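You operate a simulated robot arm through the tools that you are given. There is no shell and no other tool. Be economical: measure what you need, move in short steps, check, and stop when the job is done.

The job below is to be done with a simulated robot arm. You get a single attempt, and the scene is never put back.

Task
Leak-test the line with the green connectors at the card's pressure, then stand both ends back in their block.
Fine: one end in each port of the leak tester; wait for the result.

It is judged by the outcome, as a careful person would: the job done as asked, and still so three seconds after it is handed in. It fails if anything else is knocked over, pushed out of place, dropped, spilled or broken.

Robot
A 7-joint arm with a two-finger parallel gripper, fixed in place. Base frame: the origin is at the foot of the arm, x ahead of it, y to its left, z up. Lengths are in m, angles in rad, forces in N, time in s.
Its first joint turns from -2.897 to 2.897 rad. Payload 1.57 kg.
Tool frame: the origin (TCP) lies between the finger pads and is the grasp point; the fingertips stand 0.03 m ahead of it; z points along the fingers, y is the line along which they close. The gripper opens to 0.08 m. The fingers are 0.017 m wide and 0.012 m thick; the gripper's body (0.04 by 0.082 m) begins 0.08 m behind the TCP.
Orientation is that of the tool frame in the base frame, as [roll, pitch, yaw] about the fixed x, y, z axes, in that order (R = Rz(yaw) Ry(pitch) Rx(roll)). With the fingers straight down and closing along the base's y, the tool's x points along the base's -x, its y along +y and its z along -z.

Tools
- The arm moves only by the tool jog_arm. Its argument "targets" is a list of rows, each a list of 7 numbers: the opening, from 0 (shut) to 1 (fully open), then the shift along the tool's x, y, z in units of 200 mm (1.0 is 200 mm), then the turn, a rotation vector about the tool's x, y, z in units of 60 degrees (1.0 is 60 degrees). In form: [[grip, dx, dy, dz, wx, wy, wz], ...]. A call has 1 to 12 rows; each row is the pose to reach, as a shift and turn from the pose commanded when the call began, along the tool's axes at that moment. A call with a number of a shift or a turn outside -1 to 1 is refused whole. Rows are played at 5 a second. More than 0.05 m and 0.15 rad between two rows, or a gripper value outside its range, and nothing of the call is played. A pose out of reach is approached as far as the arm can. The call stops where the force on the tool passes 40 N (or 10 N more than at its start, if that is more) or the arm is blocked; 0.2 s more then pass. The fingers move at their own pace (about 0.153 m/s each) and stop on an object; they squeeze with about 36 N. The grip force told is the motor's: it shows also when the fingers shut on nothing. Time passes only in rows, and 0.2 s behind the last, so rows that repeat a pose let the fingers close. The reply holds the time, the measured pose of the TCP, the force on the tool along the base axes, the opening and the grip force, in the units named above and with some noise, with the torque about the TCP (base axes, N m) and any sound that the robot's microphone picked up, and new pictures: "pictures" is both (left out), scene, wrist or none.
- Cameras (640 x 400 px; columns grow to the right, rows downward): "scene" is fixed at [0.2209, -0.5011, 1.4837]; the picture's right is [0.97, -0.25, 0.00], its down [-0.11, -0.41, -0.91] and it looks along [0.23, 0.88, -0.43] (base axes); focal length 351 px, centre (320, 200). "wrist" rides on the gripper at [0.072, -0.007, -0.122] in the tool frame; the picture's right is [0.09, 1.00, 0.00], its down [-0.84, 0.08, -0.54] and it looks along [-0.54, 0.05, 0.84] (tool axes); focal length 238 px, centre (320, 200). There is no depth. A picture from a camera that has moved, and an enlarged one, comes with that camera's place and axes in the base frame and with its lens.
- enlarge(camera, box): a new picture of the part [left, top, right, bottom] of that camera's present view, enlarged. No time passes.
- finish_job(): hands the job in; it is judged then, once.

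Go step by step. Nothing tells you positions but the pictures and the camera data: compare them with the known pose of the tool, close in by small moves and look again before you grip or let go. The budget is 120 turns and 200 pictures, counting those below and the enlarged ones. Unless the task says otherwise, let go and move clear before handing in, and close with one line.

The tools are called after ">>>" as name(argument=value, ...) on one line, values as JSON. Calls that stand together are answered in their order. jog_arm: Moves the arm, as the interface text tells. Its arguments: {"type":"object","properties":{"targets":{"type":"array"},"pictures":{"type":"string","enum":["both","scene","wrist","none"]}},"required":["targets"]} The other tools are called the same way: enlarge (camera, box) takes an enlarged picture of a part of a camera's view; finish_job () hands the job in.

At the start:

```text
time_s: 0.0
eef_pos: [0.3407, 0.2539, 1.218]
ee_rot: [3.141, 0.0, 3.141]
force: [-0.1, -0.1, 0.1]
moment: [0.0, 0.0, -0.01]
width: 0.0801
grip_force: 0.0
```

scene: 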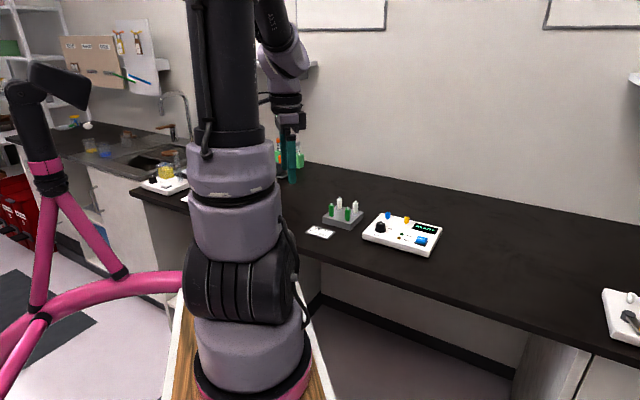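
wrist: 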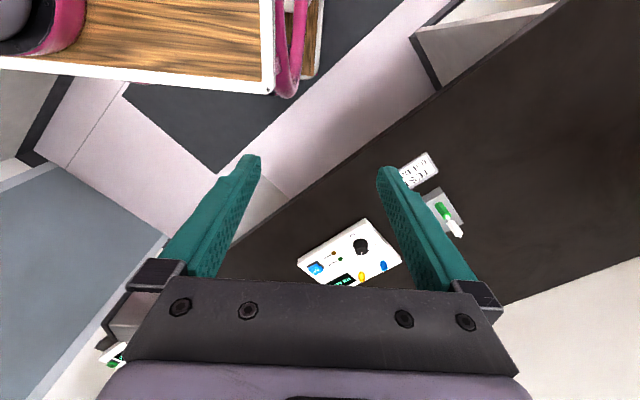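

I see a leak tester, a block with green and white connectors, and a card on the bench. I'll enlarge the views first.

>>> enlarge(camera="scene", box=[290, 180, 450, 280])

>>> enlarge(camera="wrist", box=[280, 140, 480, 300])

```text
4.00 times, centred on (370, 230) of scene
camera zoom: at [0.2209, -0.5011, 1.4837], right [0.97, -0.25, 0.0], down [-0.11, -0.41, -0.91], along [0.23, 0.88, -0.43], focal length 1403 px, centre (120, 80)
```

zoom: 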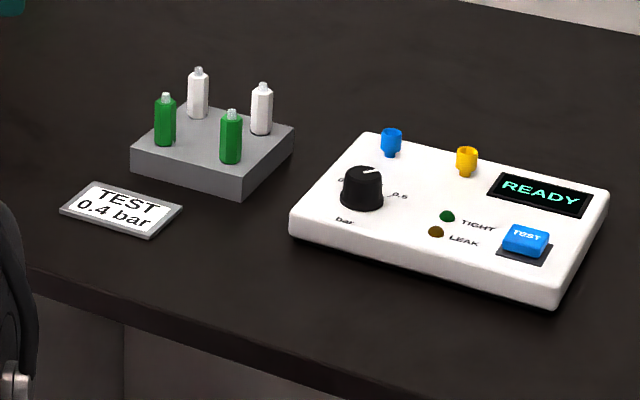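

```text
2.50 times, centred on (380, 220) of wrist
camera zoom: at [0.2698, 0.2462, 1.3401], right [-0.09, 1.0, 0.0], down [0.84, 0.08, 0.54], along [0.54, 0.05, -0.84], focal length 596 px, centre (170, 150)
```

zoom: 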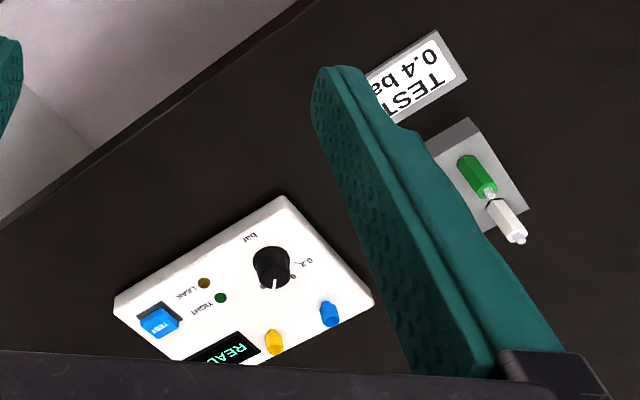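

The tester's knob top is near (0.643, 0.373, 0.941), the ports near (0.699, 0.442) and (0.741, 0.395), and the green ends near (0.525, 0.517) and (0.569, 0.472), all set at about 45°. The card says 0.4 bar. I'll turn the tool to line up with this layout and look from closer.

>>> jog_arm(targets=[[1, -0.092, 0.097, 0.057, 0, 0, -0.125], [1, -0.183, 0.193, 0.113, 0, 0, -0.25], [1, -0.275, 0.29, 0.17, 0, 0, -0.375], [1, -0.367, 0.387, 0.227, 0, 0, -0.5], [1, -0.458, 0.483, 0.283, 0, 0, -0.625], [1, -0.55, 0.58, 0.34, 0, 0, -0.75], [1, -0.55, 0.58, 0.34, 0, 0, -0.75]])

```text
time_s: 1.6
eef_pos: [0.4523, 0.3694, 1.1491]
ee_rot: [-3.142, -0.001, -2.355]
force: [0.0, -0.1, -0.3]
moment: [-0.01, -0.01, 0.0]
width: 0.0798
grip_force: 0.1
camera wrist: at [0.4071, 0.3138, 1.2718], right [-0.77, 0.64, 0.0], down [0.54, 0.65, 0.54], along [0.35, 0.42, -0.84], focal length 238 px, centre (320, 200)
```

scene: 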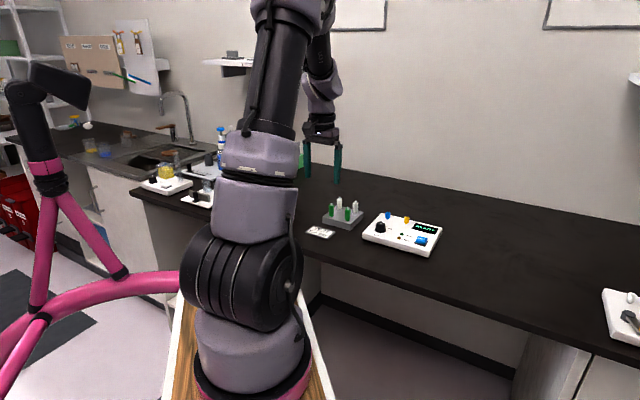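
wrist: 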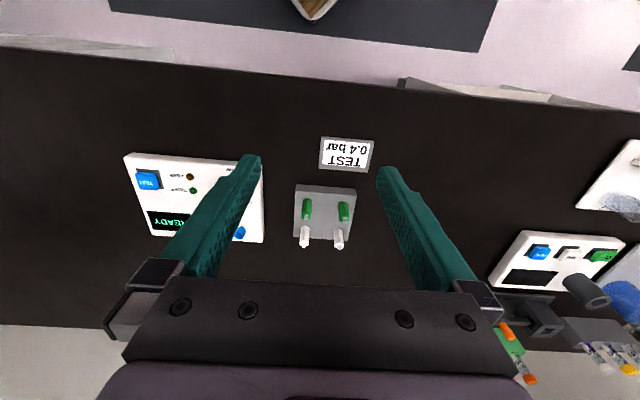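

The block is in clear view between the fingers. I'll enlarge it, and the tester beside it.

>>> enlarge(camera="wrist", box=[276, 170, 372, 260])

>>> enlarge(camera="scene", box=[310, 190, 374, 230])

>>> enlarge(camera="scene", box=[358, 205, 446, 260])

```text
4.44 times, centred on (324, 215) of wrist
camera zoom: at [0.4071, 0.3138, 1.2718], right [-0.77, 0.64, 0.0], down [0.54, 0.65, 0.54], along [0.35, 0.42, -0.84], focal length 1059 px, centre (302, 133)
```

zoom: 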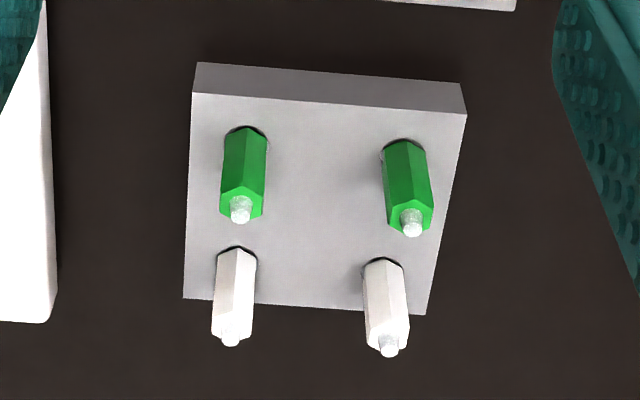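

```text
10.00 times, centred on (342, 210) of scene
camera zoom: at [0.2209, -0.5011, 1.4837], right [0.97, -0.25, 0.0], down [-0.11, -0.41, -0.91], along [0.23, 0.88, -0.43], focal length 3508 px, centre (100, 100)
```

zoom: 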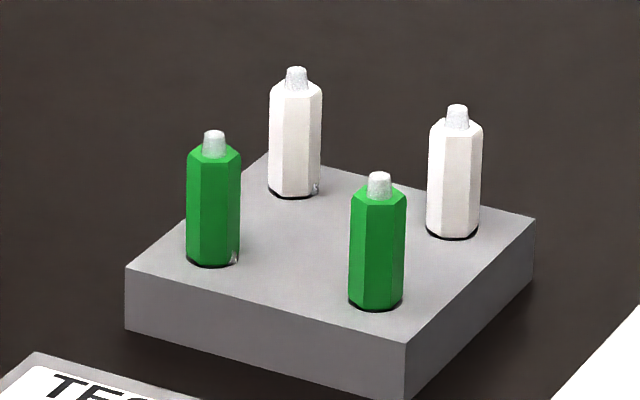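

```text
7.27 times, centred on (402, 232) of scene
camera zoom: at [0.2209, -0.5011, 1.4837], right [0.97, -0.25, 0.0], down [-0.11, -0.41, -0.91], along [0.23, 0.88, -0.43], focal length 2551 px, centre (-276, -36)
```

zoom: 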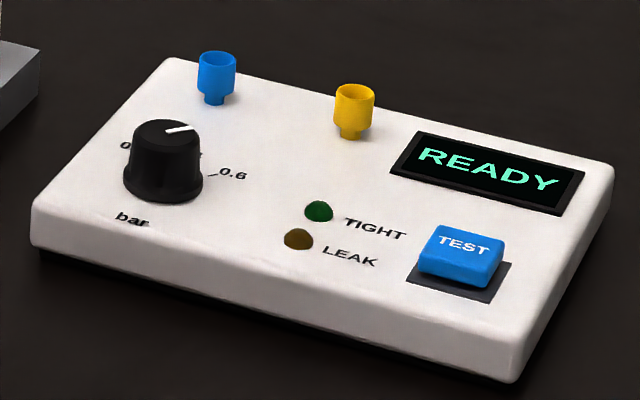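

Green ends lie at about (0.527, 0.520) and (0.572, 0.477), with tops at z ≈ 0.965. They line up with the tool and have hex flats facing its y axis. Next I'll look at the tester dial from above.

>>> jog_arm(targets=[[1, 0, -0.2, 0.05, 0, 0, 0], [1, 0, -0.4, 0.1, 0, 0, 0], [1, 0, -0.6, 0.15, 0, 0, 0], [1, 0, -0.8, 0.2, 0, 0, 0], [1, 0, -0.88, 0.25, 0, 0, 0], [1, 0, -0.88, 0.25, 0, 0, 0]], pictures="wrist")

>>> enlarge(camera="wrist", box=[240, 150, 400, 250])

```text
time_s: 3.0
eef_pos: [0.5764, 0.2475, 1.0977]
ee_rot: [3.141, -0.001, -2.356]
force: [-0.4, 0.0, -0.4]
moment: [-0.01, -0.04, 0.03]
width: 0.0798
grip_force: 0.2
camera wrist: at [0.5305, 0.1918, 1.2202], right [-0.77, 0.64, 0.0], down [0.54, 0.65, 0.54], along [0.35, 0.42, -0.84], focal length 238 px, centre (320, 200)
```

wrist: 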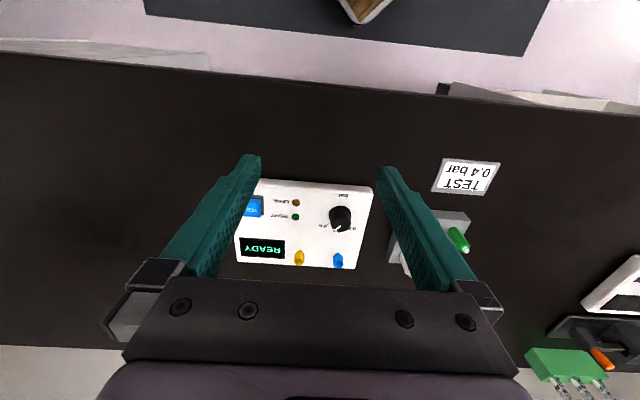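

```text
4.00 times, centred on (320, 200) of wrist
camera zoom: at [0.5305, 0.1918, 1.2202], right [-0.77, 0.64, 0.0], down [0.54, 0.65, 0.54], along [0.35, 0.42, -0.84], focal length 953 px, centre (320, 200)
```

zoom: 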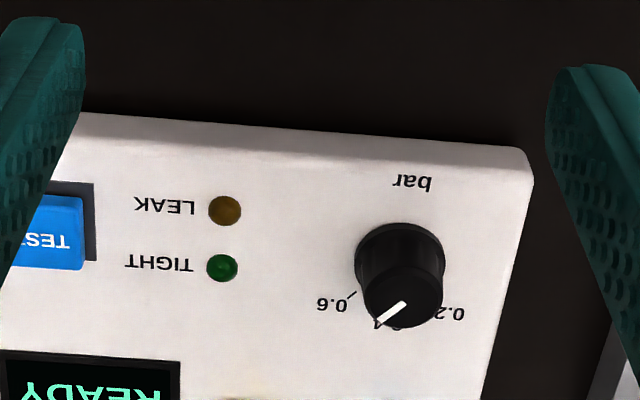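

The scale reads 0.2 on the right, 0.4 at the back and 0.6 on the left, but the tilt makes the pointer hard to judge. I'll put the camera directly above the knob.

>>> jog_arm(targets=[[1, -0.2, 0.05, 0, 0, 0, 0], [1, -0.4, 0.1, 0, 0, 0, 0], [1, -0.6, 0.15, 0, 0, 0, 0], [1, -0.8, 0.2, 0, 0, 0, 0], [1, -1.0, 0.24, 0, 0, 0, 0], [1, -1.0, 0.24, 0, 0, 0, 0]], pictures="wrist")

>>> enlarge(camera="wrist", box=[240, 0, 400, 100])

```text
time_s: 4.4
eef_pos: [0.6816, 0.4199, 1.0958]
ee_rot: [-3.141, 0.0, -2.356]
force: [0.4, 0.1, -0.5]
moment: [-0.01, -0.02, -0.03]
width: 0.0799
grip_force: 0.1
camera wrist: at [0.6351, 0.3646, 1.2183], right [-0.77, 0.64, 0.0], down [0.54, 0.65, 0.54], along [0.35, 0.42, -0.84], focal length 238 px, centre (320, 200)
```

wrist: 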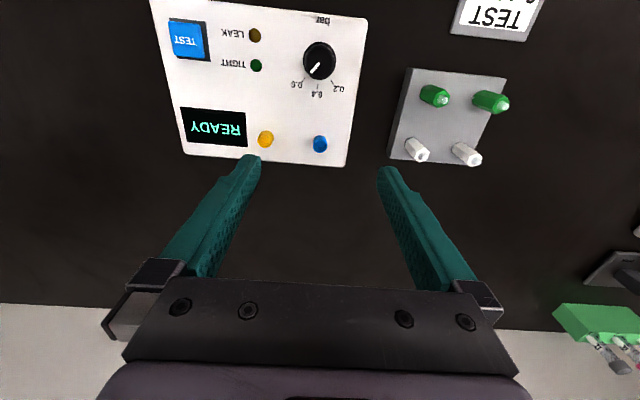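

```text
4.00 times, centred on (320, 50) of wrist
camera zoom: at [0.6351, 0.3646, 1.2183], right [-0.77, 0.64, 0.0], down [0.54, 0.65, 0.54], along [0.35, 0.42, -0.84], focal length 953 px, centre (320, 800)
```

zoom: 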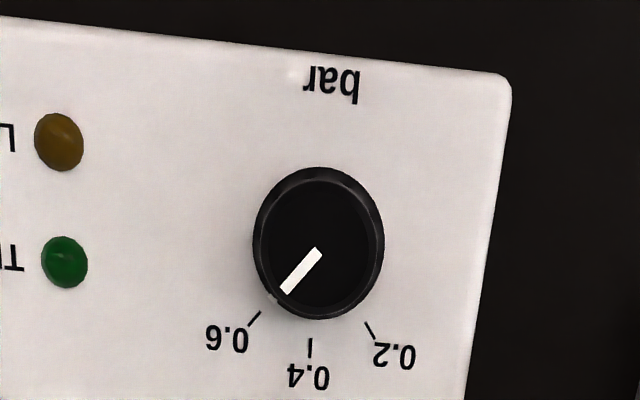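

The pointer sits at 0.6, so it needs about 42° counter-clockwise to reach 0.4. I'll go above the knob pre-turned clockwise by about 21° and check the alignment.

>>> jog_arm(targets=[[1, 0.1, -0.01, 0.12, 0, 0, 0.12], [1, 0.2, -0.02, 0.25, 0, 0, 0.24], [1, 0.2985, -0.03, 0.4, 0, 0, 0.35], [1, 0.2985, -0.03, 0.48, 0, 0, 0.35], [1, 0.2985, -0.03, 0.48, 0, 0, 0.35]])

```text
time_s: 5.6
eef_pos: [0.6439, 0.3728, 0.9996]
ee_rot: [-3.141, 0.0, -2.725]
force: [-0.9, -0.3, 0.0]
moment: [0.03, 0.01, 0.03]
width: 0.0799
grip_force: 0.0
camera wrist: at [0.5814, 0.3376, 1.1242], right [-0.49, 0.87, 0.0], down [0.73, 0.41, 0.54], along [0.47, 0.26, -0.84], focal length 238 px, centre (320, 200)
```

scene: 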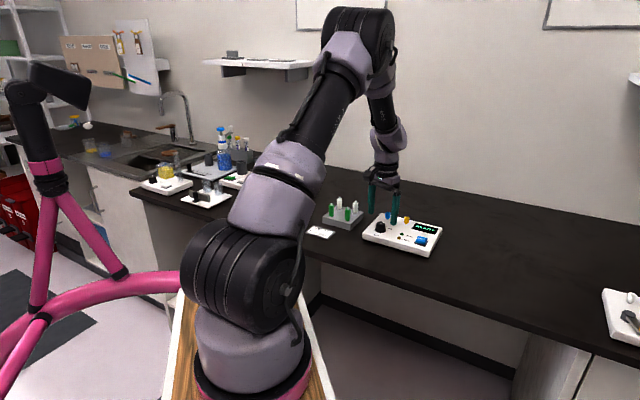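
wrist: 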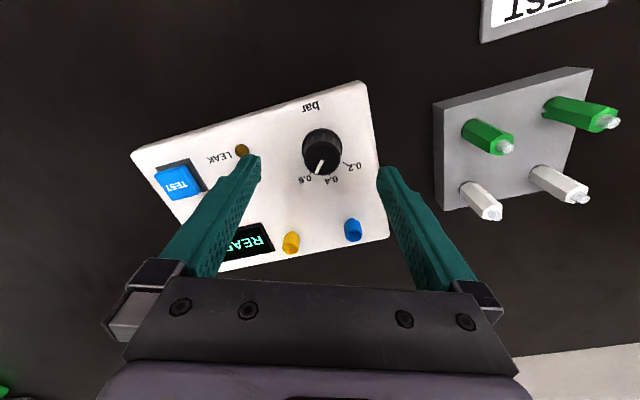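

The knob is centred between the fingers. I'll narrow the opening and lower to z ≈ 0.957, keeping the tips clear of the panel, then grip.

>>> jog_arm(targets=[[0.65, 0, 0, 0, 0, 0, 0], [0.65, 0, 0, 0.07, 0, 0, 0], [0.65, 0, 0, 0.14, 0, 0, 0], [0.65, 0, 0, 0.21, 0, 0, 0], [0.65, 0, 0, 0.21, 0, 0, 0]])

>>> enlarge(camera="scene", box=[358, 190, 446, 245])

```text
time_s: 6.8
eef_pos: [0.6448, 0.3736, 0.9606]
ee_rot: [3.141, 0.0, -2.723]
force: [-0.7, 0.3, 0.4]
moment: [0.03, 0.0, 0.0]
width: 0.0522
grip_force: 0.1
camera wrist: at [0.5824, 0.3385, 1.0845], right [-0.49, 0.87, 0.0], down [0.73, 0.41, 0.54], along [0.47, 0.27, -0.84], focal length 238 px, centre (320, 200)
```

scene: 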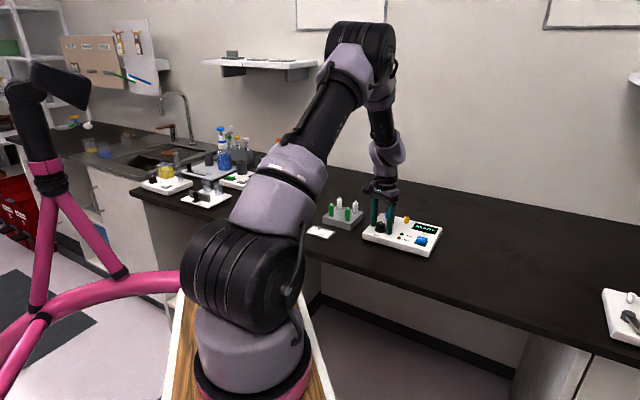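
wrist: 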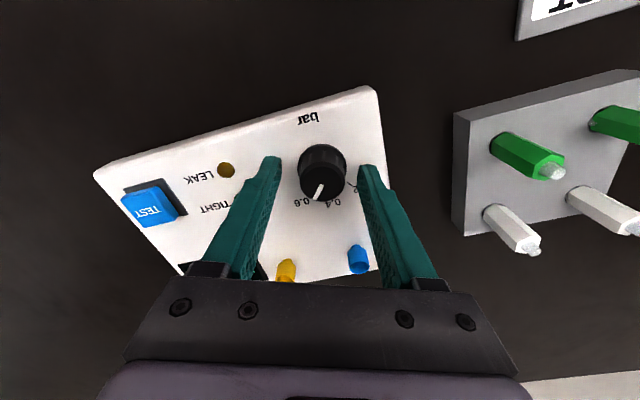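

```text
7.27 times, centred on (402, 218) of scene
camera zoom: at [0.2209, -0.5011, 1.4837], right [0.97, -0.25, 0.0], down [-0.11, -0.41, -0.91], along [0.23, 0.88, -0.43], focal length 2551 px, centre (-276, 73)
```

zoom: 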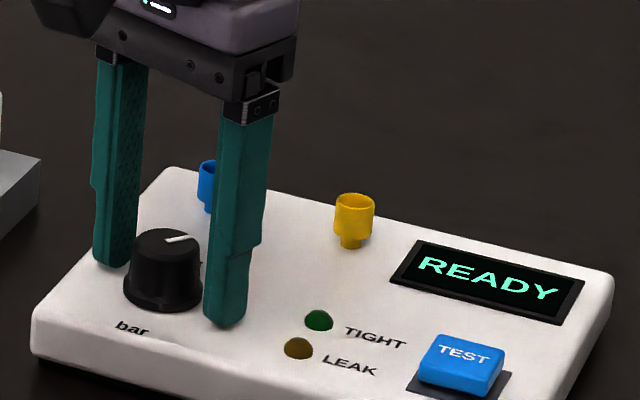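

The fingertips are on either side of the knob, clear of the panel. I'll grip it, turn 42° counter-clockwise, and look before letting go.

>>> jog_arm(targets=[[0, 0, 0, 0, 0, 0, 0], [0, 0, 0, 0, 0, 0, 0], [0, 0, 0, 0, 0, 0, -0.12], [0, 0, 0, 0, 0, 0, -0.24], [0, 0, 0, 0, 0, 0, -0.36], [0, 0, 0, 0, 0, 0, -0.48], [0, 0, 0, 0, 0, 0, -0.6], [0, 0, 0, 0, 0, 0, -0.7], [0, 0, 0, 0, 0, 0, -0.7]], pictures="wrist")

>>> enlarge(camera="wrist", box=[260, 130, 380, 220])

```text
time_s: 8.8
eef_pos: [0.6436, 0.376, 0.9609]
ee_rot: [-3.139, 0.003, -1.989]
force: [-1.3, 20.7, 17.9]
moment: [0.64, 0.43, -0.01]
width: 0.0293
grip_force: 35.9
camera wrist: at [0.621, 0.3064, 1.0843], right [-0.95, 0.32, 0.0], down [0.27, 0.8, 0.54], along [0.17, 0.52, -0.84], focal length 238 px, centre (320, 200)
```

wrist: 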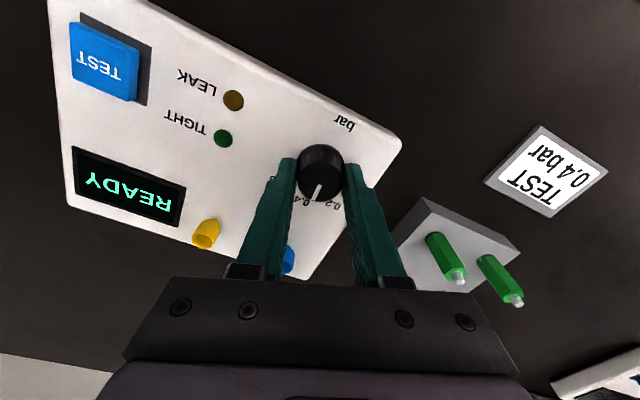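

```text
4.44 times, centred on (320, 175) of wrist
camera zoom: at [0.621, 0.3064, 1.0843], right [-0.95, 0.32, 0.0], down [0.27, 0.8, 0.54], along [0.17, 0.52, -0.84], focal length 1059 px, centre (320, 311)
```

zoom: 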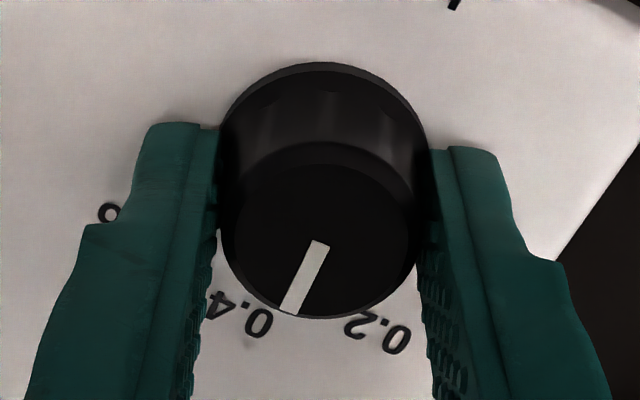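

The knob turned with the gripper. I'll let go, rise, and look from directly above again.

>>> jog_arm(targets=[[0.65, 0, 0, 0, 0, 0, 0], [0.65, 0, 0, 0, 0, 0, 0], [0.65, 0, 0, -0.1, 0, 0, 0], [0.65, 0, 0, -0.25, 0, 0, 0.1], [0.65, 0, 0, -0.45, 0, 0, 0.2], [0.65, 0, 0, -0.65, 0, 0, 0.35], [0.65, 0, 0, -0.69, 0, 0, 0.35]], pictures="none")

>>> jog_arm(targets=[[0.65, -0.15, 0.0, 0, 0, 0, 0], [0.65, -0.3, 0.03, 0, 0, 0, 0], [0.65, -0.3, 0.03, 0, 0, 0, 0]], pictures="wrist")

>>> enlarge(camera="wrist", box=[240, 0, 400, 100])

```text
refused: row 6 steps farther than a row can; nothing moved
```

```text
time_s: 9.6
eef_pos: [0.6657, 0.4314, 0.96]
ee_rot: [3.141, 0.0, -1.988]
force: [-0.4, -7.1, 13.2]
moment: [-0.17, 0.36, 0.14]
width: 0.0497
grip_force: 0.1
camera wrist: at [0.6419, 0.3613, 1.0827], right [-0.95, 0.32, 0.0], down [0.27, 0.8, 0.54], along [0.17, 0.51, -0.84], focal length 238 px, centre (320, 200)
```

wrist: 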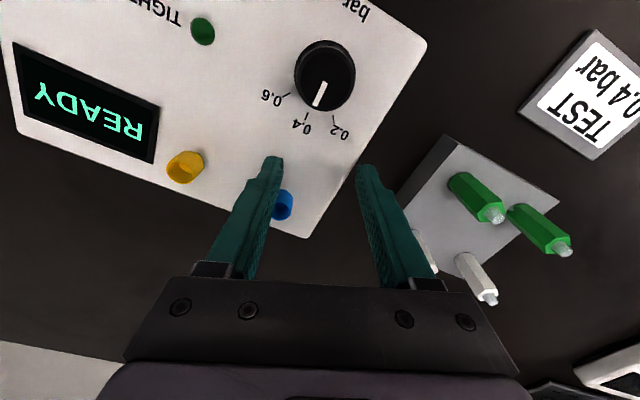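

```text
4.00 times, centred on (320, 50) of wrist
camera zoom: at [0.6419, 0.3613, 1.0827], right [-0.95, 0.32, 0.0], down [0.27, 0.8, 0.54], along [0.17, 0.51, -0.84], focal length 953 px, centre (320, 800)
```

zoom: 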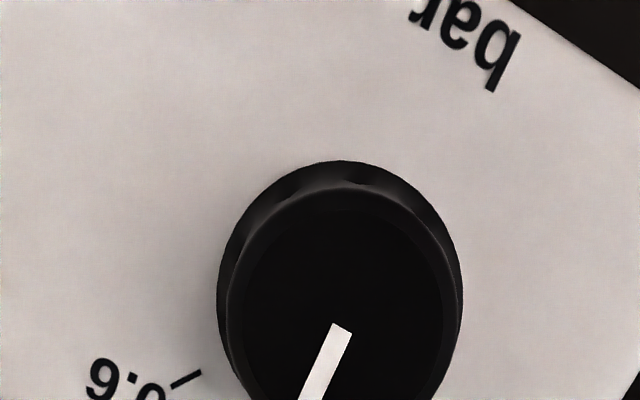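

A row limit meant only the second move ran, so the arm slid sideways at low height. The left finger is now close to the blue port. I'll go straight up and then check that nothing shifted.

>>> jog_arm(targets=[[0.65, 0, 0, -0.05, 0, 0, 0], [0.65, 0, 0, -0.15, 0, 0, 0], [0.65, 0, 0, -0.3, 0, 0, 0], [0.65, 0, 0, -0.5, 0, 0, 0], [0.65, 0, 0, -0.69, 0, 0, 0], [0.65, 0, 0, -0.69, 0, 0, 0]])

>>> enlarge(camera="wrist", box=[180, 10, 420, 160])

>>> enlarge(camera="scene", box=[290, 180, 450, 280])

```text
time_s: 11.0
eef_pos: [0.6657, 0.4327, 1.0988]
ee_rot: [3.141, 0.001, -1.99]
force: [-0.3, 0.3, 0.2]
moment: [-0.02, -0.03, 0.05]
width: 0.052
grip_force: 0.1
camera wrist: at [0.6428, 0.3643, 1.2217], right [-0.95, 0.32, 0.0], down [0.27, 0.8, 0.54], along [0.17, 0.51, -0.84], focal length 238 px, centre (320, 200)
```

scene: 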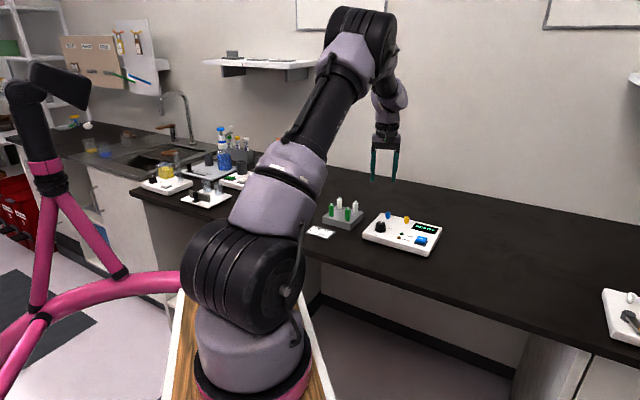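
wrist: 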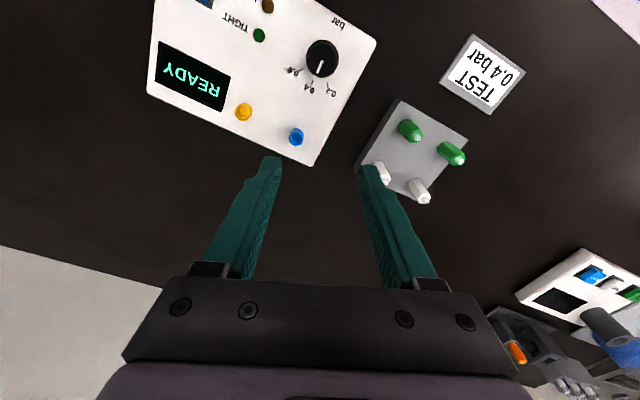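

```text
2.67 times, centred on (300, 85) of wrist
camera zoom: at [0.6428, 0.3643, 1.2217], right [-0.95, 0.32, 0.0], down [0.27, 0.8, 0.54], along [0.17, 0.51, -0.84], focal length 636 px, centre (373, 507)
```

zoom: 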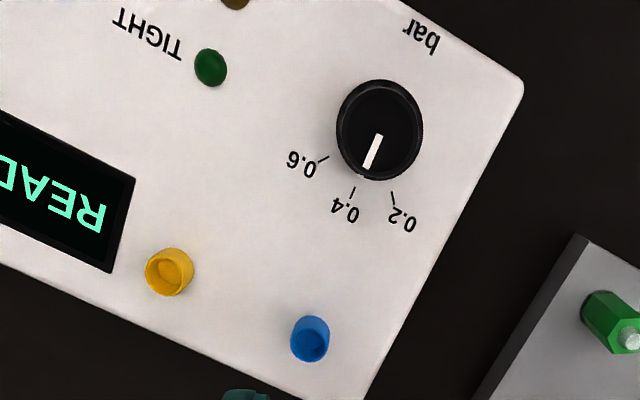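

```text
4.00 times, centred on (370, 230) of scene
camera zoom: at [0.2209, -0.5011, 1.4837], right [0.97, -0.25, 0.0], down [-0.11, -0.41, -0.91], along [0.23, 0.88, -0.43], focal length 1403 px, centre (120, 80)
```

zoom: 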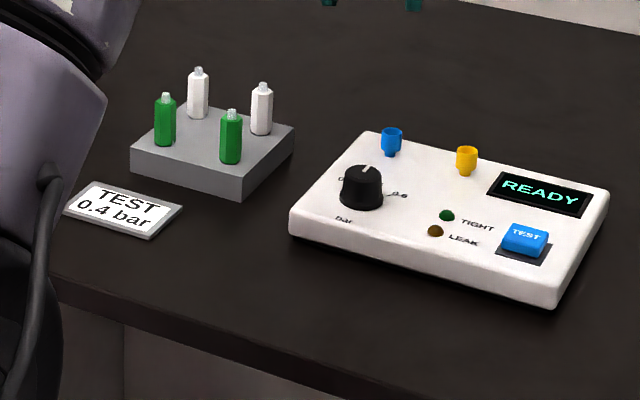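

Nothing shifted, and the pointer is close to 0.4. I'll enlarge to measure it.

>>> enlarge(camera="wrist", box=[282, 30, 362, 100])

```text
5.71 times, centred on (322, 65) of wrist
camera zoom: at [0.6428, 0.3643, 1.2217], right [-0.95, 0.32, 0.0], down [0.27, 0.8, 0.54], along [0.17, 0.51, -0.84], focal length 1362 px, centre (309, 971)
```

zoom: 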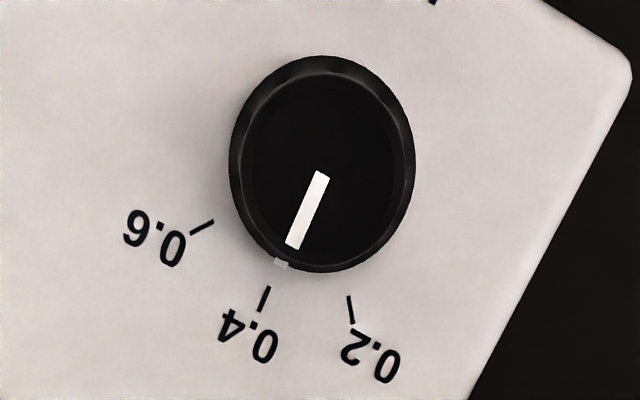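

The dial is on 0.4 within about 2°. Now I'll move above the nearer green end at (0.572, 0.477), tool aligned.

>>> jog_arm(targets=[[0.6, -0.002, 0.1, 0, 0, 0, 0.1], [0.6, -0.004, 0.25, 0.05, 0, 0, 0.2], [0.6, -0.008, 0.4, 0.15, 0, 0, 0.3], [0.6, -0.012, 0.518, 0.25, 0, 0, 0.35], [0.6, -0.012, 0.518, 0.344, 0, 0, 0.35], [0.6, -0.012, 0.518, 0.344, 0, 0, 0.35]])

>>> enlarge(camera="wrist", box=[240, 100, 400, 200])

>>> enlarge(camera="scene", box=[300, 150, 400, 230])

```text
time_s: 12.4
eef_pos: [0.5688, 0.4755, 1.0288]
ee_rot: [-3.14, 0.0, -2.355]
force: [-0.5, 0.3, -0.9]
moment: [0.01, -0.01, -0.01]
width: 0.0478
grip_force: 0.0
camera wrist: at [0.5241, 0.4191, 1.1516], right [-0.77, 0.64, 0.0], down [0.54, 0.65, 0.54], along [0.35, 0.42, -0.84], focal length 238 px, centre (320, 200)
```

scene: 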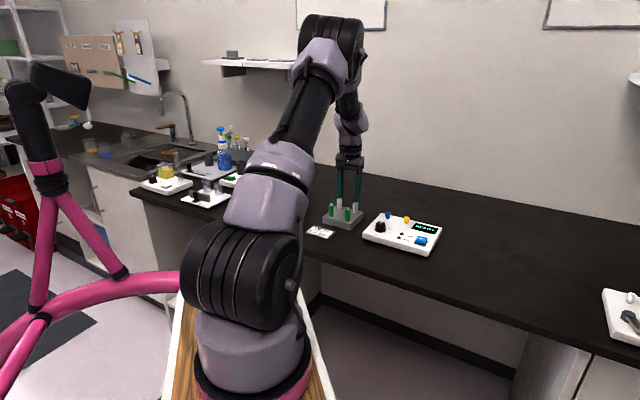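
wrist: 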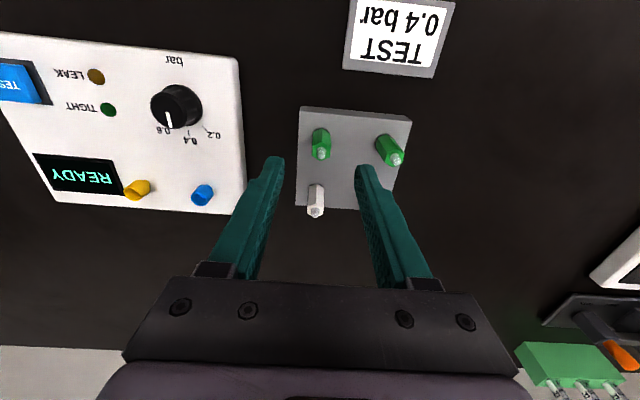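

```text
4.00 times, centred on (320, 150) of wrist
camera zoom: at [0.5241, 0.4191, 1.1516], right [-0.77, 0.64, 0.0], down [0.54, 0.65, 0.54], along [0.35, 0.42, -0.84], focal length 953 px, centre (320, 400)
```

zoom: 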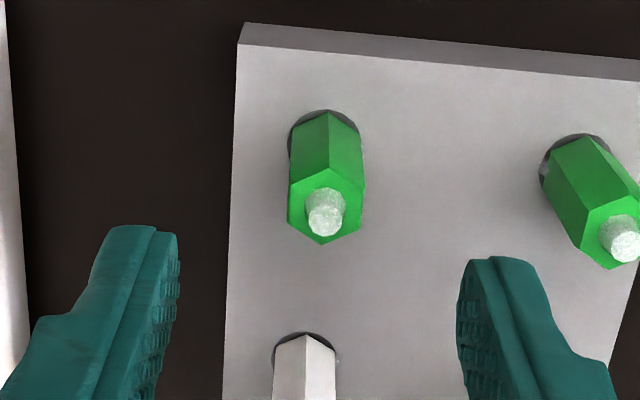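

```text
5.00 times, centred on (350, 190) of scene
camera zoom: at [0.2209, -0.5011, 1.4837], right [0.97, -0.25, 0.0], down [-0.11, -0.41, -0.91], along [0.23, 0.88, -0.43], focal length 1754 px, centre (170, 250)
```

zoom: 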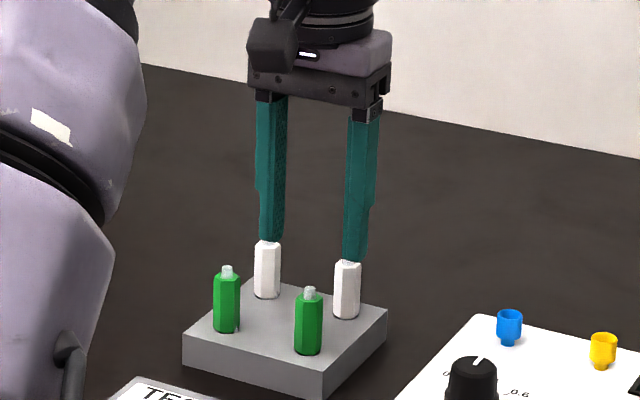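

The tool is aligned with the end to within 2 mm, and the flats face the fingers. I'll lower to z ≈ 0.960.

>>> jog_arm(targets=[[0.55, -0.007, -0.002, 0.1, 0, 0, 0], [0.55, -0.007, -0.002, 0.2, 0, 0, 0], [0.55, -0.007, -0.002, 0.28, 0, 0, 0], [0.55, -0.007, -0.002, 0.344, 0, 0, 0], [0.55, -0.007, -0.002, 0.344, 0, 0, 0], [0.55, -0.007, -0.002, 0.344, 0, 0, 0]], pictures="wrist")

>>> enlarge(camera="scene", box=[310, 170, 390, 220])

```text
time_s: 13.8
eef_pos: [0.5728, 0.4748, 0.9609]
ee_rot: [3.141, 0.0, -2.357]
force: [-0.4, -0.8, -0.1]
moment: [-0.01, 0.0, 0.01]
width: 0.0438
grip_force: 0.2
camera wrist: at [0.5269, 0.4187, 1.0837], right [-0.77, 0.64, 0.0], down [0.54, 0.65, 0.54], along [0.35, 0.42, -0.84], focal length 238 px, centre (320, 200)
```

wrist: 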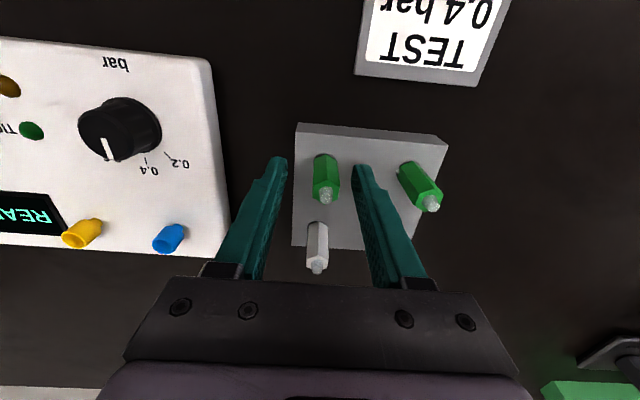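

```text
8.00 times, centred on (350, 195) of scene
camera zoom: at [0.2209, -0.5011, 1.4837], right [0.97, -0.25, 0.0], down [-0.11, -0.41, -0.91], along [0.23, 0.88, -0.43], focal length 2806 px, centre (80, 240)
```

zoom: 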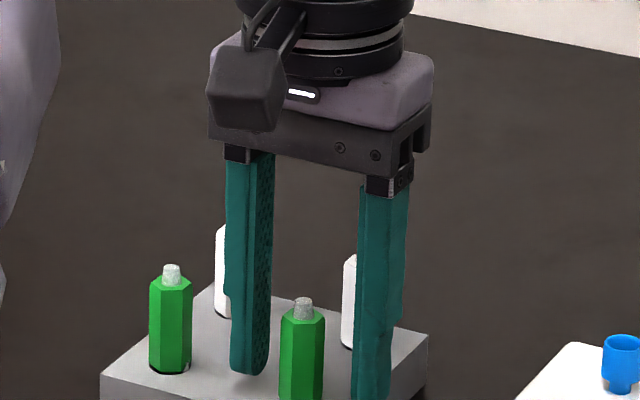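

The end lies between the fingers, about 2 mm to the right of centre. I'll correct that and close.

>>> jog_arm(targets=[[0.55, 0, 0.01, 0, 0, 0, 0], [0.55, 0, 0.01, 0, 0, 0, 0], [0, 0, 0.01, 0, 0, 0, 0], [0, 0, 0.01, 0, 0, 0, 0], [0, 0, 0.01, 0, 0, 0, 0]], pictures="wrist")

>>> enlarge(camera="wrist", box=[260, 120, 380, 220])

```text
time_s: 15.0
eef_pos: [0.5716, 0.4758, 0.9614]
ee_rot: [-3.141, 0.001, -2.356]
force: [-1.2, 2.0, -0.5]
moment: [0.02, 0.06, 0.02]
width: 0.0144
grip_force: 30.3
camera wrist: at [0.5254, 0.4204, 1.0837], right [-0.77, 0.64, 0.0], down [0.54, 0.65, 0.54], along [0.35, 0.42, -0.84], focal length 238 px, centre (320, 200)
```

wrist: 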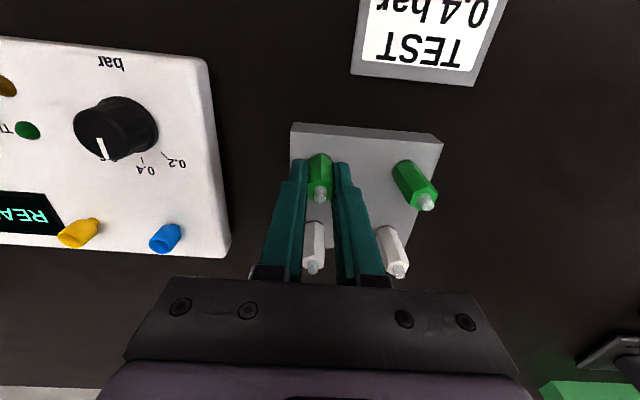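

```text
4.00 times, centred on (320, 170) of wrist
camera zoom: at [0.5254, 0.4204, 1.0837], right [-0.77, 0.64, 0.0], down [0.54, 0.65, 0.54], along [0.35, 0.42, -0.84], focal length 953 px, centre (320, 320)
```

zoom: 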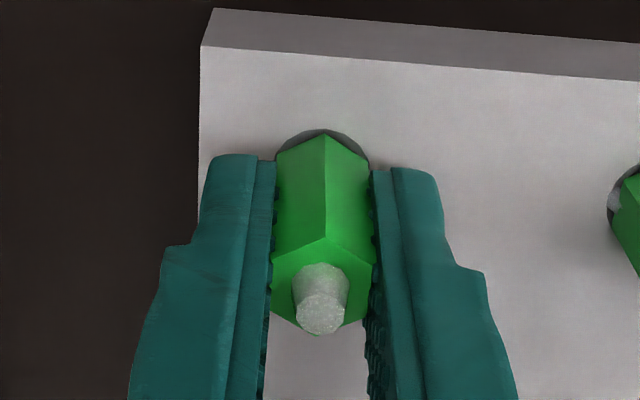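

It's gripped on the flats at 14.4 mm; home pose is TCP (0.5716, 0.4758, 0.961). Now I'll lift it straight up.

>>> jog_arm(targets=[[0, 0, 0, -0.05, 0, 0, 0], [0, 0, 0, -0.12, 0, 0, 0], [0, 0, 0, -0.22, 0, 0, 0], [0, 0, 0, -0.34, 0, 0, 0], [0, 0, 0, -0.46, 0, 0, 0], [0, 0, 0, -0.46, 0, 0, 0]])

>>> enlarge(camera="scene", box=[310, 150, 390, 220])

>>> enlarge(camera="wrist", box=[260, 100, 380, 200])

```text
time_s: 16.4
eef_pos: [0.5718, 0.4773, 1.0538]
ee_rot: [-3.141, 0.0, -2.356]
force: [0.6, -0.1, -0.9]
moment: [0.04, -0.06, -0.01]
width: 0.0139
grip_force: 30.5
camera wrist: at [0.5264, 0.4213, 1.1769], right [-0.77, 0.64, 0.0], down [0.54, 0.65, 0.54], along [0.35, 0.42, -0.84], focal length 238 px, centre (320, 200)
```

scene: 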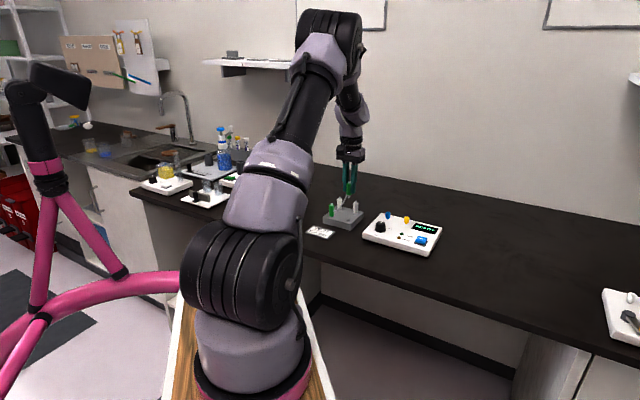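
wrist: 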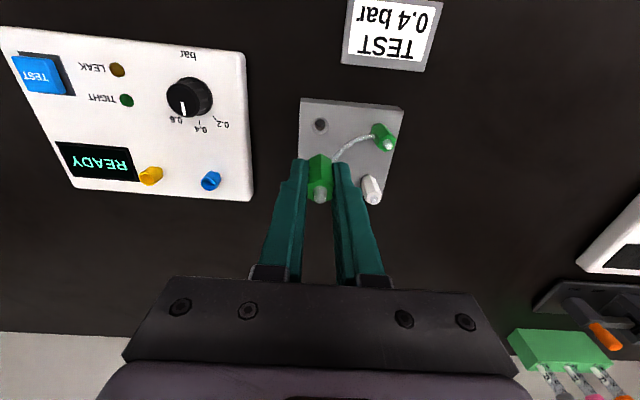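

```text
5.71 times, centred on (350, 185) of scene
camera zoom: at [0.2209, -0.5011, 1.4837], right [0.97, -0.25, 0.0], down [-0.11, -0.41, -0.91], along [0.23, 0.88, -0.43], focal length 2004 px, centre (149, 286)
```

zoom: 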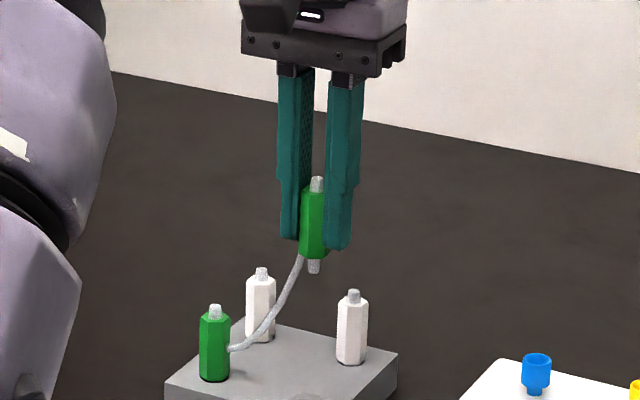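

```text
4.00 times, centred on (320, 150) of wrist
camera zoom: at [0.5264, 0.4213, 1.1769], right [-0.77, 0.64, 0.0], down [0.54, 0.65, 0.54], along [0.35, 0.42, -0.84], focal length 953 px, centre (320, 400)
```

zoom: 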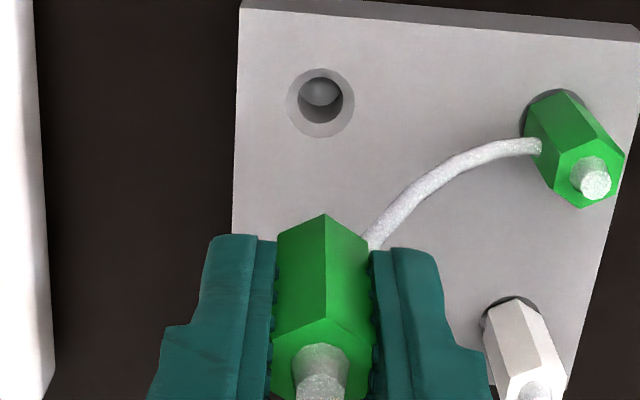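

The ends are joined by a flexible tube, so I'll use the blue port first, which stretches it least. I'll carry this end to above the blue port at about (0.698, 0.4425).

>>> jog_arm(targets=[[0, -0.06, -0.11, -0.02, 0, 0, 0], [0, -0.12, -0.22, -0.02, 0, 0, 0], [0, -0.19, -0.34, -0.02, 0, 0, 0], [0, -0.26, -0.46, -0.02, 0, 0, 0], [0, -0.324, -0.567, -0.02, 0, 0, 0], [0, -0.324, -0.567, -0.02, 0, 0, 0], [0, -0.324, -0.567, -0.02, 0, 0, 0]])

>>> enlarge(camera="scene", box=[330, 160, 426, 230])

>>> enlarge(camera="wrist", box=[260, 100, 380, 200])

```text
time_s: 18.0
eef_pos: [0.697, 0.4426, 1.0608]
ee_rot: [-3.141, 0.0, -2.356]
force: [0.3, 0.9, 0.1]
moment: [0.01, 0.02, 0.01]
width: 0.0138
grip_force: 30.2
camera wrist: at [0.6514, 0.3866, 1.1818], right [-0.77, 0.64, 0.0], down [0.54, 0.65, 0.54], along [0.35, 0.42, -0.84], focal length 238 px, centre (320, 200)
```

scene: 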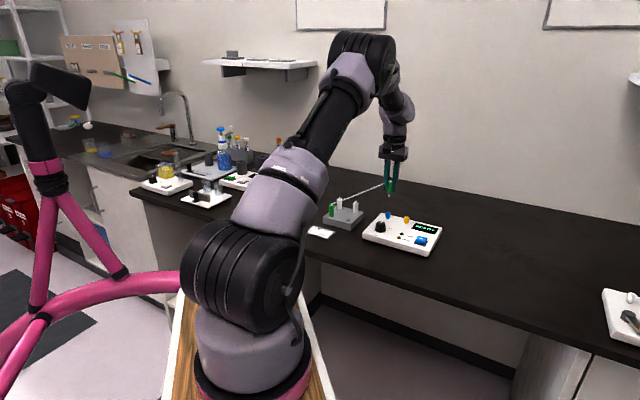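
wrist: 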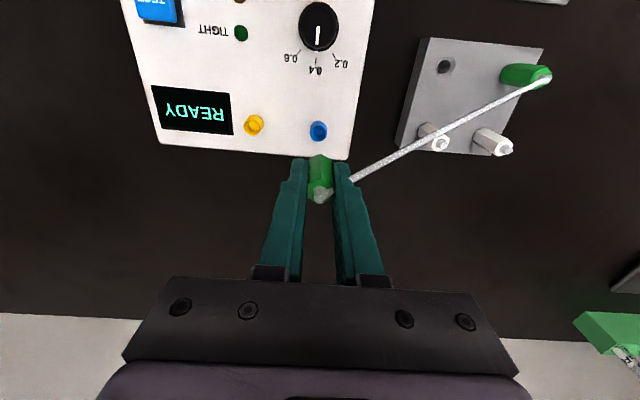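

```text
5.71 times, centred on (378, 195) of scene
camera zoom: at [0.2209, -0.5011, 1.4837], right [0.97, -0.25, 0.0], down [-0.11, -0.41, -0.91], along [0.23, 0.88, -0.43], focal length 2004 px, centre (-11, 229)
```

zoom: 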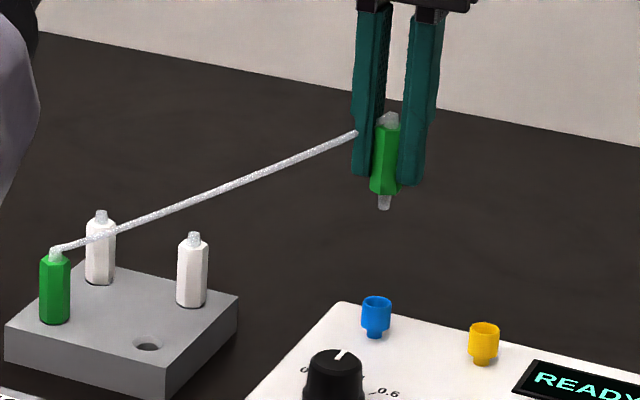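

```text
4.00 times, centred on (320, 150) of wrist
camera zoom: at [0.6514, 0.3866, 1.1818], right [-0.77, 0.64, 0.0], down [0.54, 0.65, 0.54], along [0.35, 0.42, -0.84], focal length 953 px, centre (320, 400)
```

zoom: 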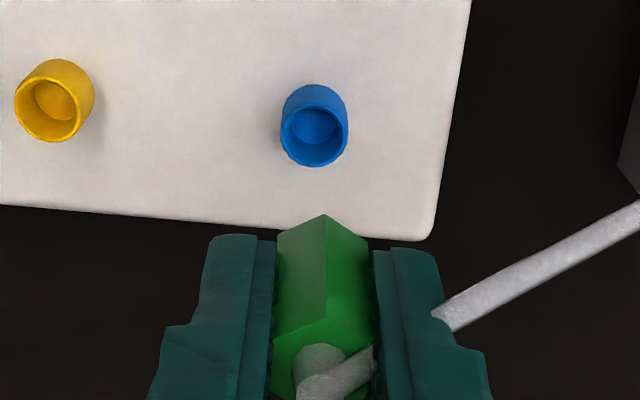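

The peg hangs about 51 mm below the TCP, and the blue rim centre is near (0.699, 0.442, 0.948). I'll come down to just above the rim and check.

>>> jog_arm(targets=[[0, -0.005, -0.005, 0.07, 0, 0, 0], [0, -0.005, -0.005, 0.15, 0, 0, 0], [0, -0.005, -0.005, 0.22, 0, 0, 0], [0, -0.005, -0.005, 0.275, 0, 0, 0], [0, -0.005, -0.005, 0.275, 0, 0, 0], [0, -0.005, -0.005, 0.275, 0, 0, 0]], pictures="none")

>>> enlarge(camera="scene", box=[360, 180, 424, 220])

>>> enlarge(camera="wrist", box=[280, 110, 360, 210])

```text
time_s: 19.4
eef_pos: [0.699, 0.4431, 1.0032]
ee_rot: [-3.141, -0.002, -2.356]
force: [-0.7, -0.1, -0.3]
moment: [0.01, -0.03, -0.04]
width: 0.0142
grip_force: 30.4
```

```text
10.00 times, centred on (392, 200) of scene
camera zoom: at [0.2209, -0.5011, 1.4837], right [0.97, -0.25, 0.0], down [-0.11, -0.41, -0.91], along [0.23, 0.88, -0.43], focal length 3508 px, centre (-400, 200)
```

zoom: 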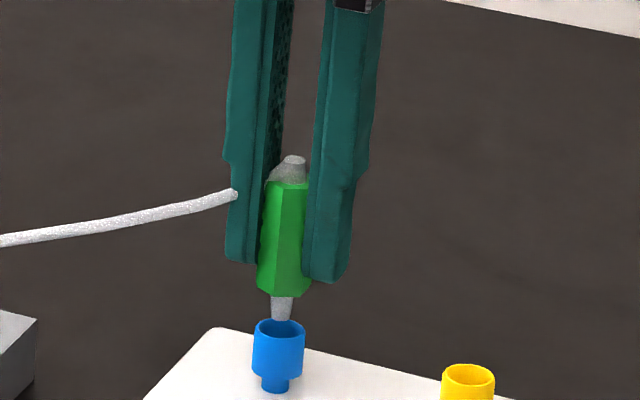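

```text
4.00 times, centred on (320, 160) of wrist
camera zoom: at [0.6528, 0.3871, 1.1258], right [-0.77, 0.64, 0.0], down [0.54, 0.65, 0.54], along [0.35, 0.42, -0.84], focal length 953 px, centre (320, 360)
```

zoom: 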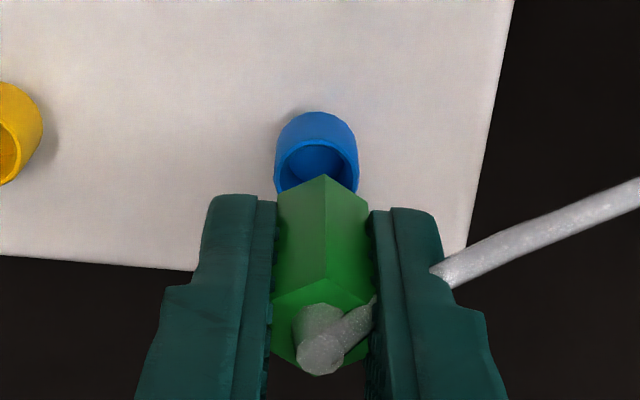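

The peg is over the cup within about 1 mm. I'll make a small correction and lower in small steps.

>>> jog_arm(targets=[[0, 0.004, -0.003, 0.015, 0, 0, 0], [0, 0.004, -0.003, 0.03, 0, 0, 0], [0, 0.004, -0.003, 0.045, 0, 0, 0], [0, 0.004, -0.003, 0.045, 0, 0, 0]], pictures="none")

>>> enlarge(camera="scene", box=[360, 180, 424, 220])

>>> enlarge(camera="wrist", box=[280, 110, 360, 210])

```text
time_s: 20.4
eef_pos: [0.6986, 0.4405, 0.9943]
ee_rot: [-3.141, 0.0, -2.357]
force: [0.3, -0.1, 0.1]
moment: [-0.02, -0.02, -0.01]
width: 0.0143
grip_force: 30.5
```

```text
10.00 times, centred on (392, 200) of scene
camera zoom: at [0.2209, -0.5011, 1.4837], right [0.97, -0.25, 0.0], down [-0.11, -0.41, -0.91], along [0.23, 0.88, -0.43], focal length 3508 px, centre (-400, 200)
```

zoom: 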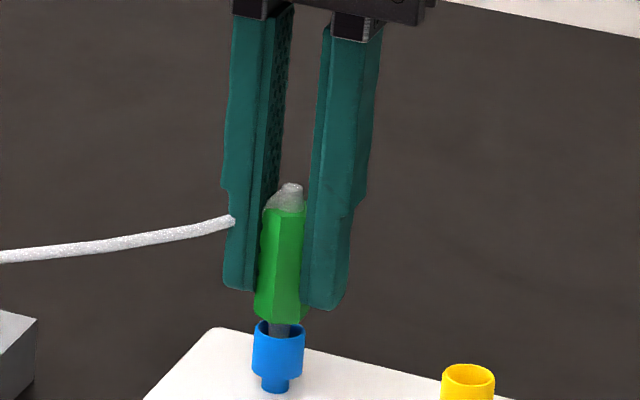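

```text
4.00 times, centred on (320, 160) of wrist
camera zoom: at [0.6525, 0.3863, 1.1163], right [-0.77, 0.64, 0.0], down [0.54, 0.65, 0.54], along [0.35, 0.42, -0.84], focal length 953 px, centre (320, 360)
```

zoom: 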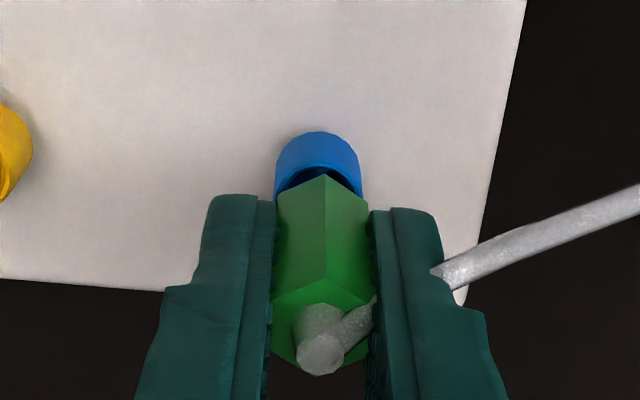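

The peg is entering the cup with no force. I'll continue down in 2 mm steps and watch the force.

>>> jog_arm(targets=[[0, 0, 0, 0.01, 0, 0, 0], [0, 0, 0, 0.02, 0, 0, 0], [0, 0, 0, 0.03, 0, 0, 0], [0, 0, 0, 0.03, 0, 0, 0]], pictures="none")

>>> enlarge(camera="scene", box=[360, 180, 424, 220])

```text
time_s: 21.4
eef_pos: [0.6974, 0.4414, 0.989]
ee_rot: [3.14, 0.003, -2.357]
force: [-4.1, -3.7, 29.8]
moment: [-0.18, 0.15, -0.01]
width: 0.0141
grip_force: 30.4
```

```text
10.00 times, centred on (392, 200) of scene
camera zoom: at [0.2209, -0.5011, 1.4837], right [0.97, -0.25, 0.0], down [-0.11, -0.41, -0.91], along [0.23, 0.88, -0.43], focal length 3508 px, centre (-400, 200)
```

zoom: 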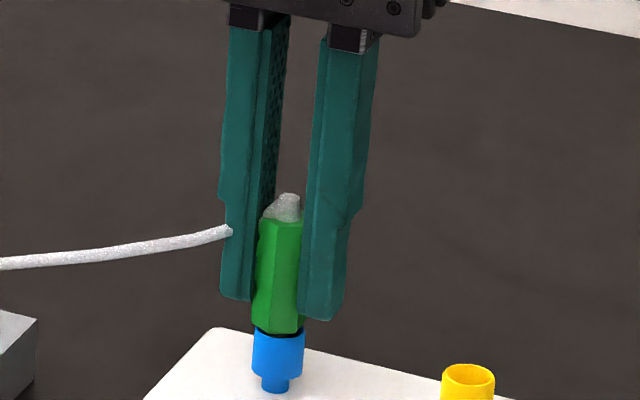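

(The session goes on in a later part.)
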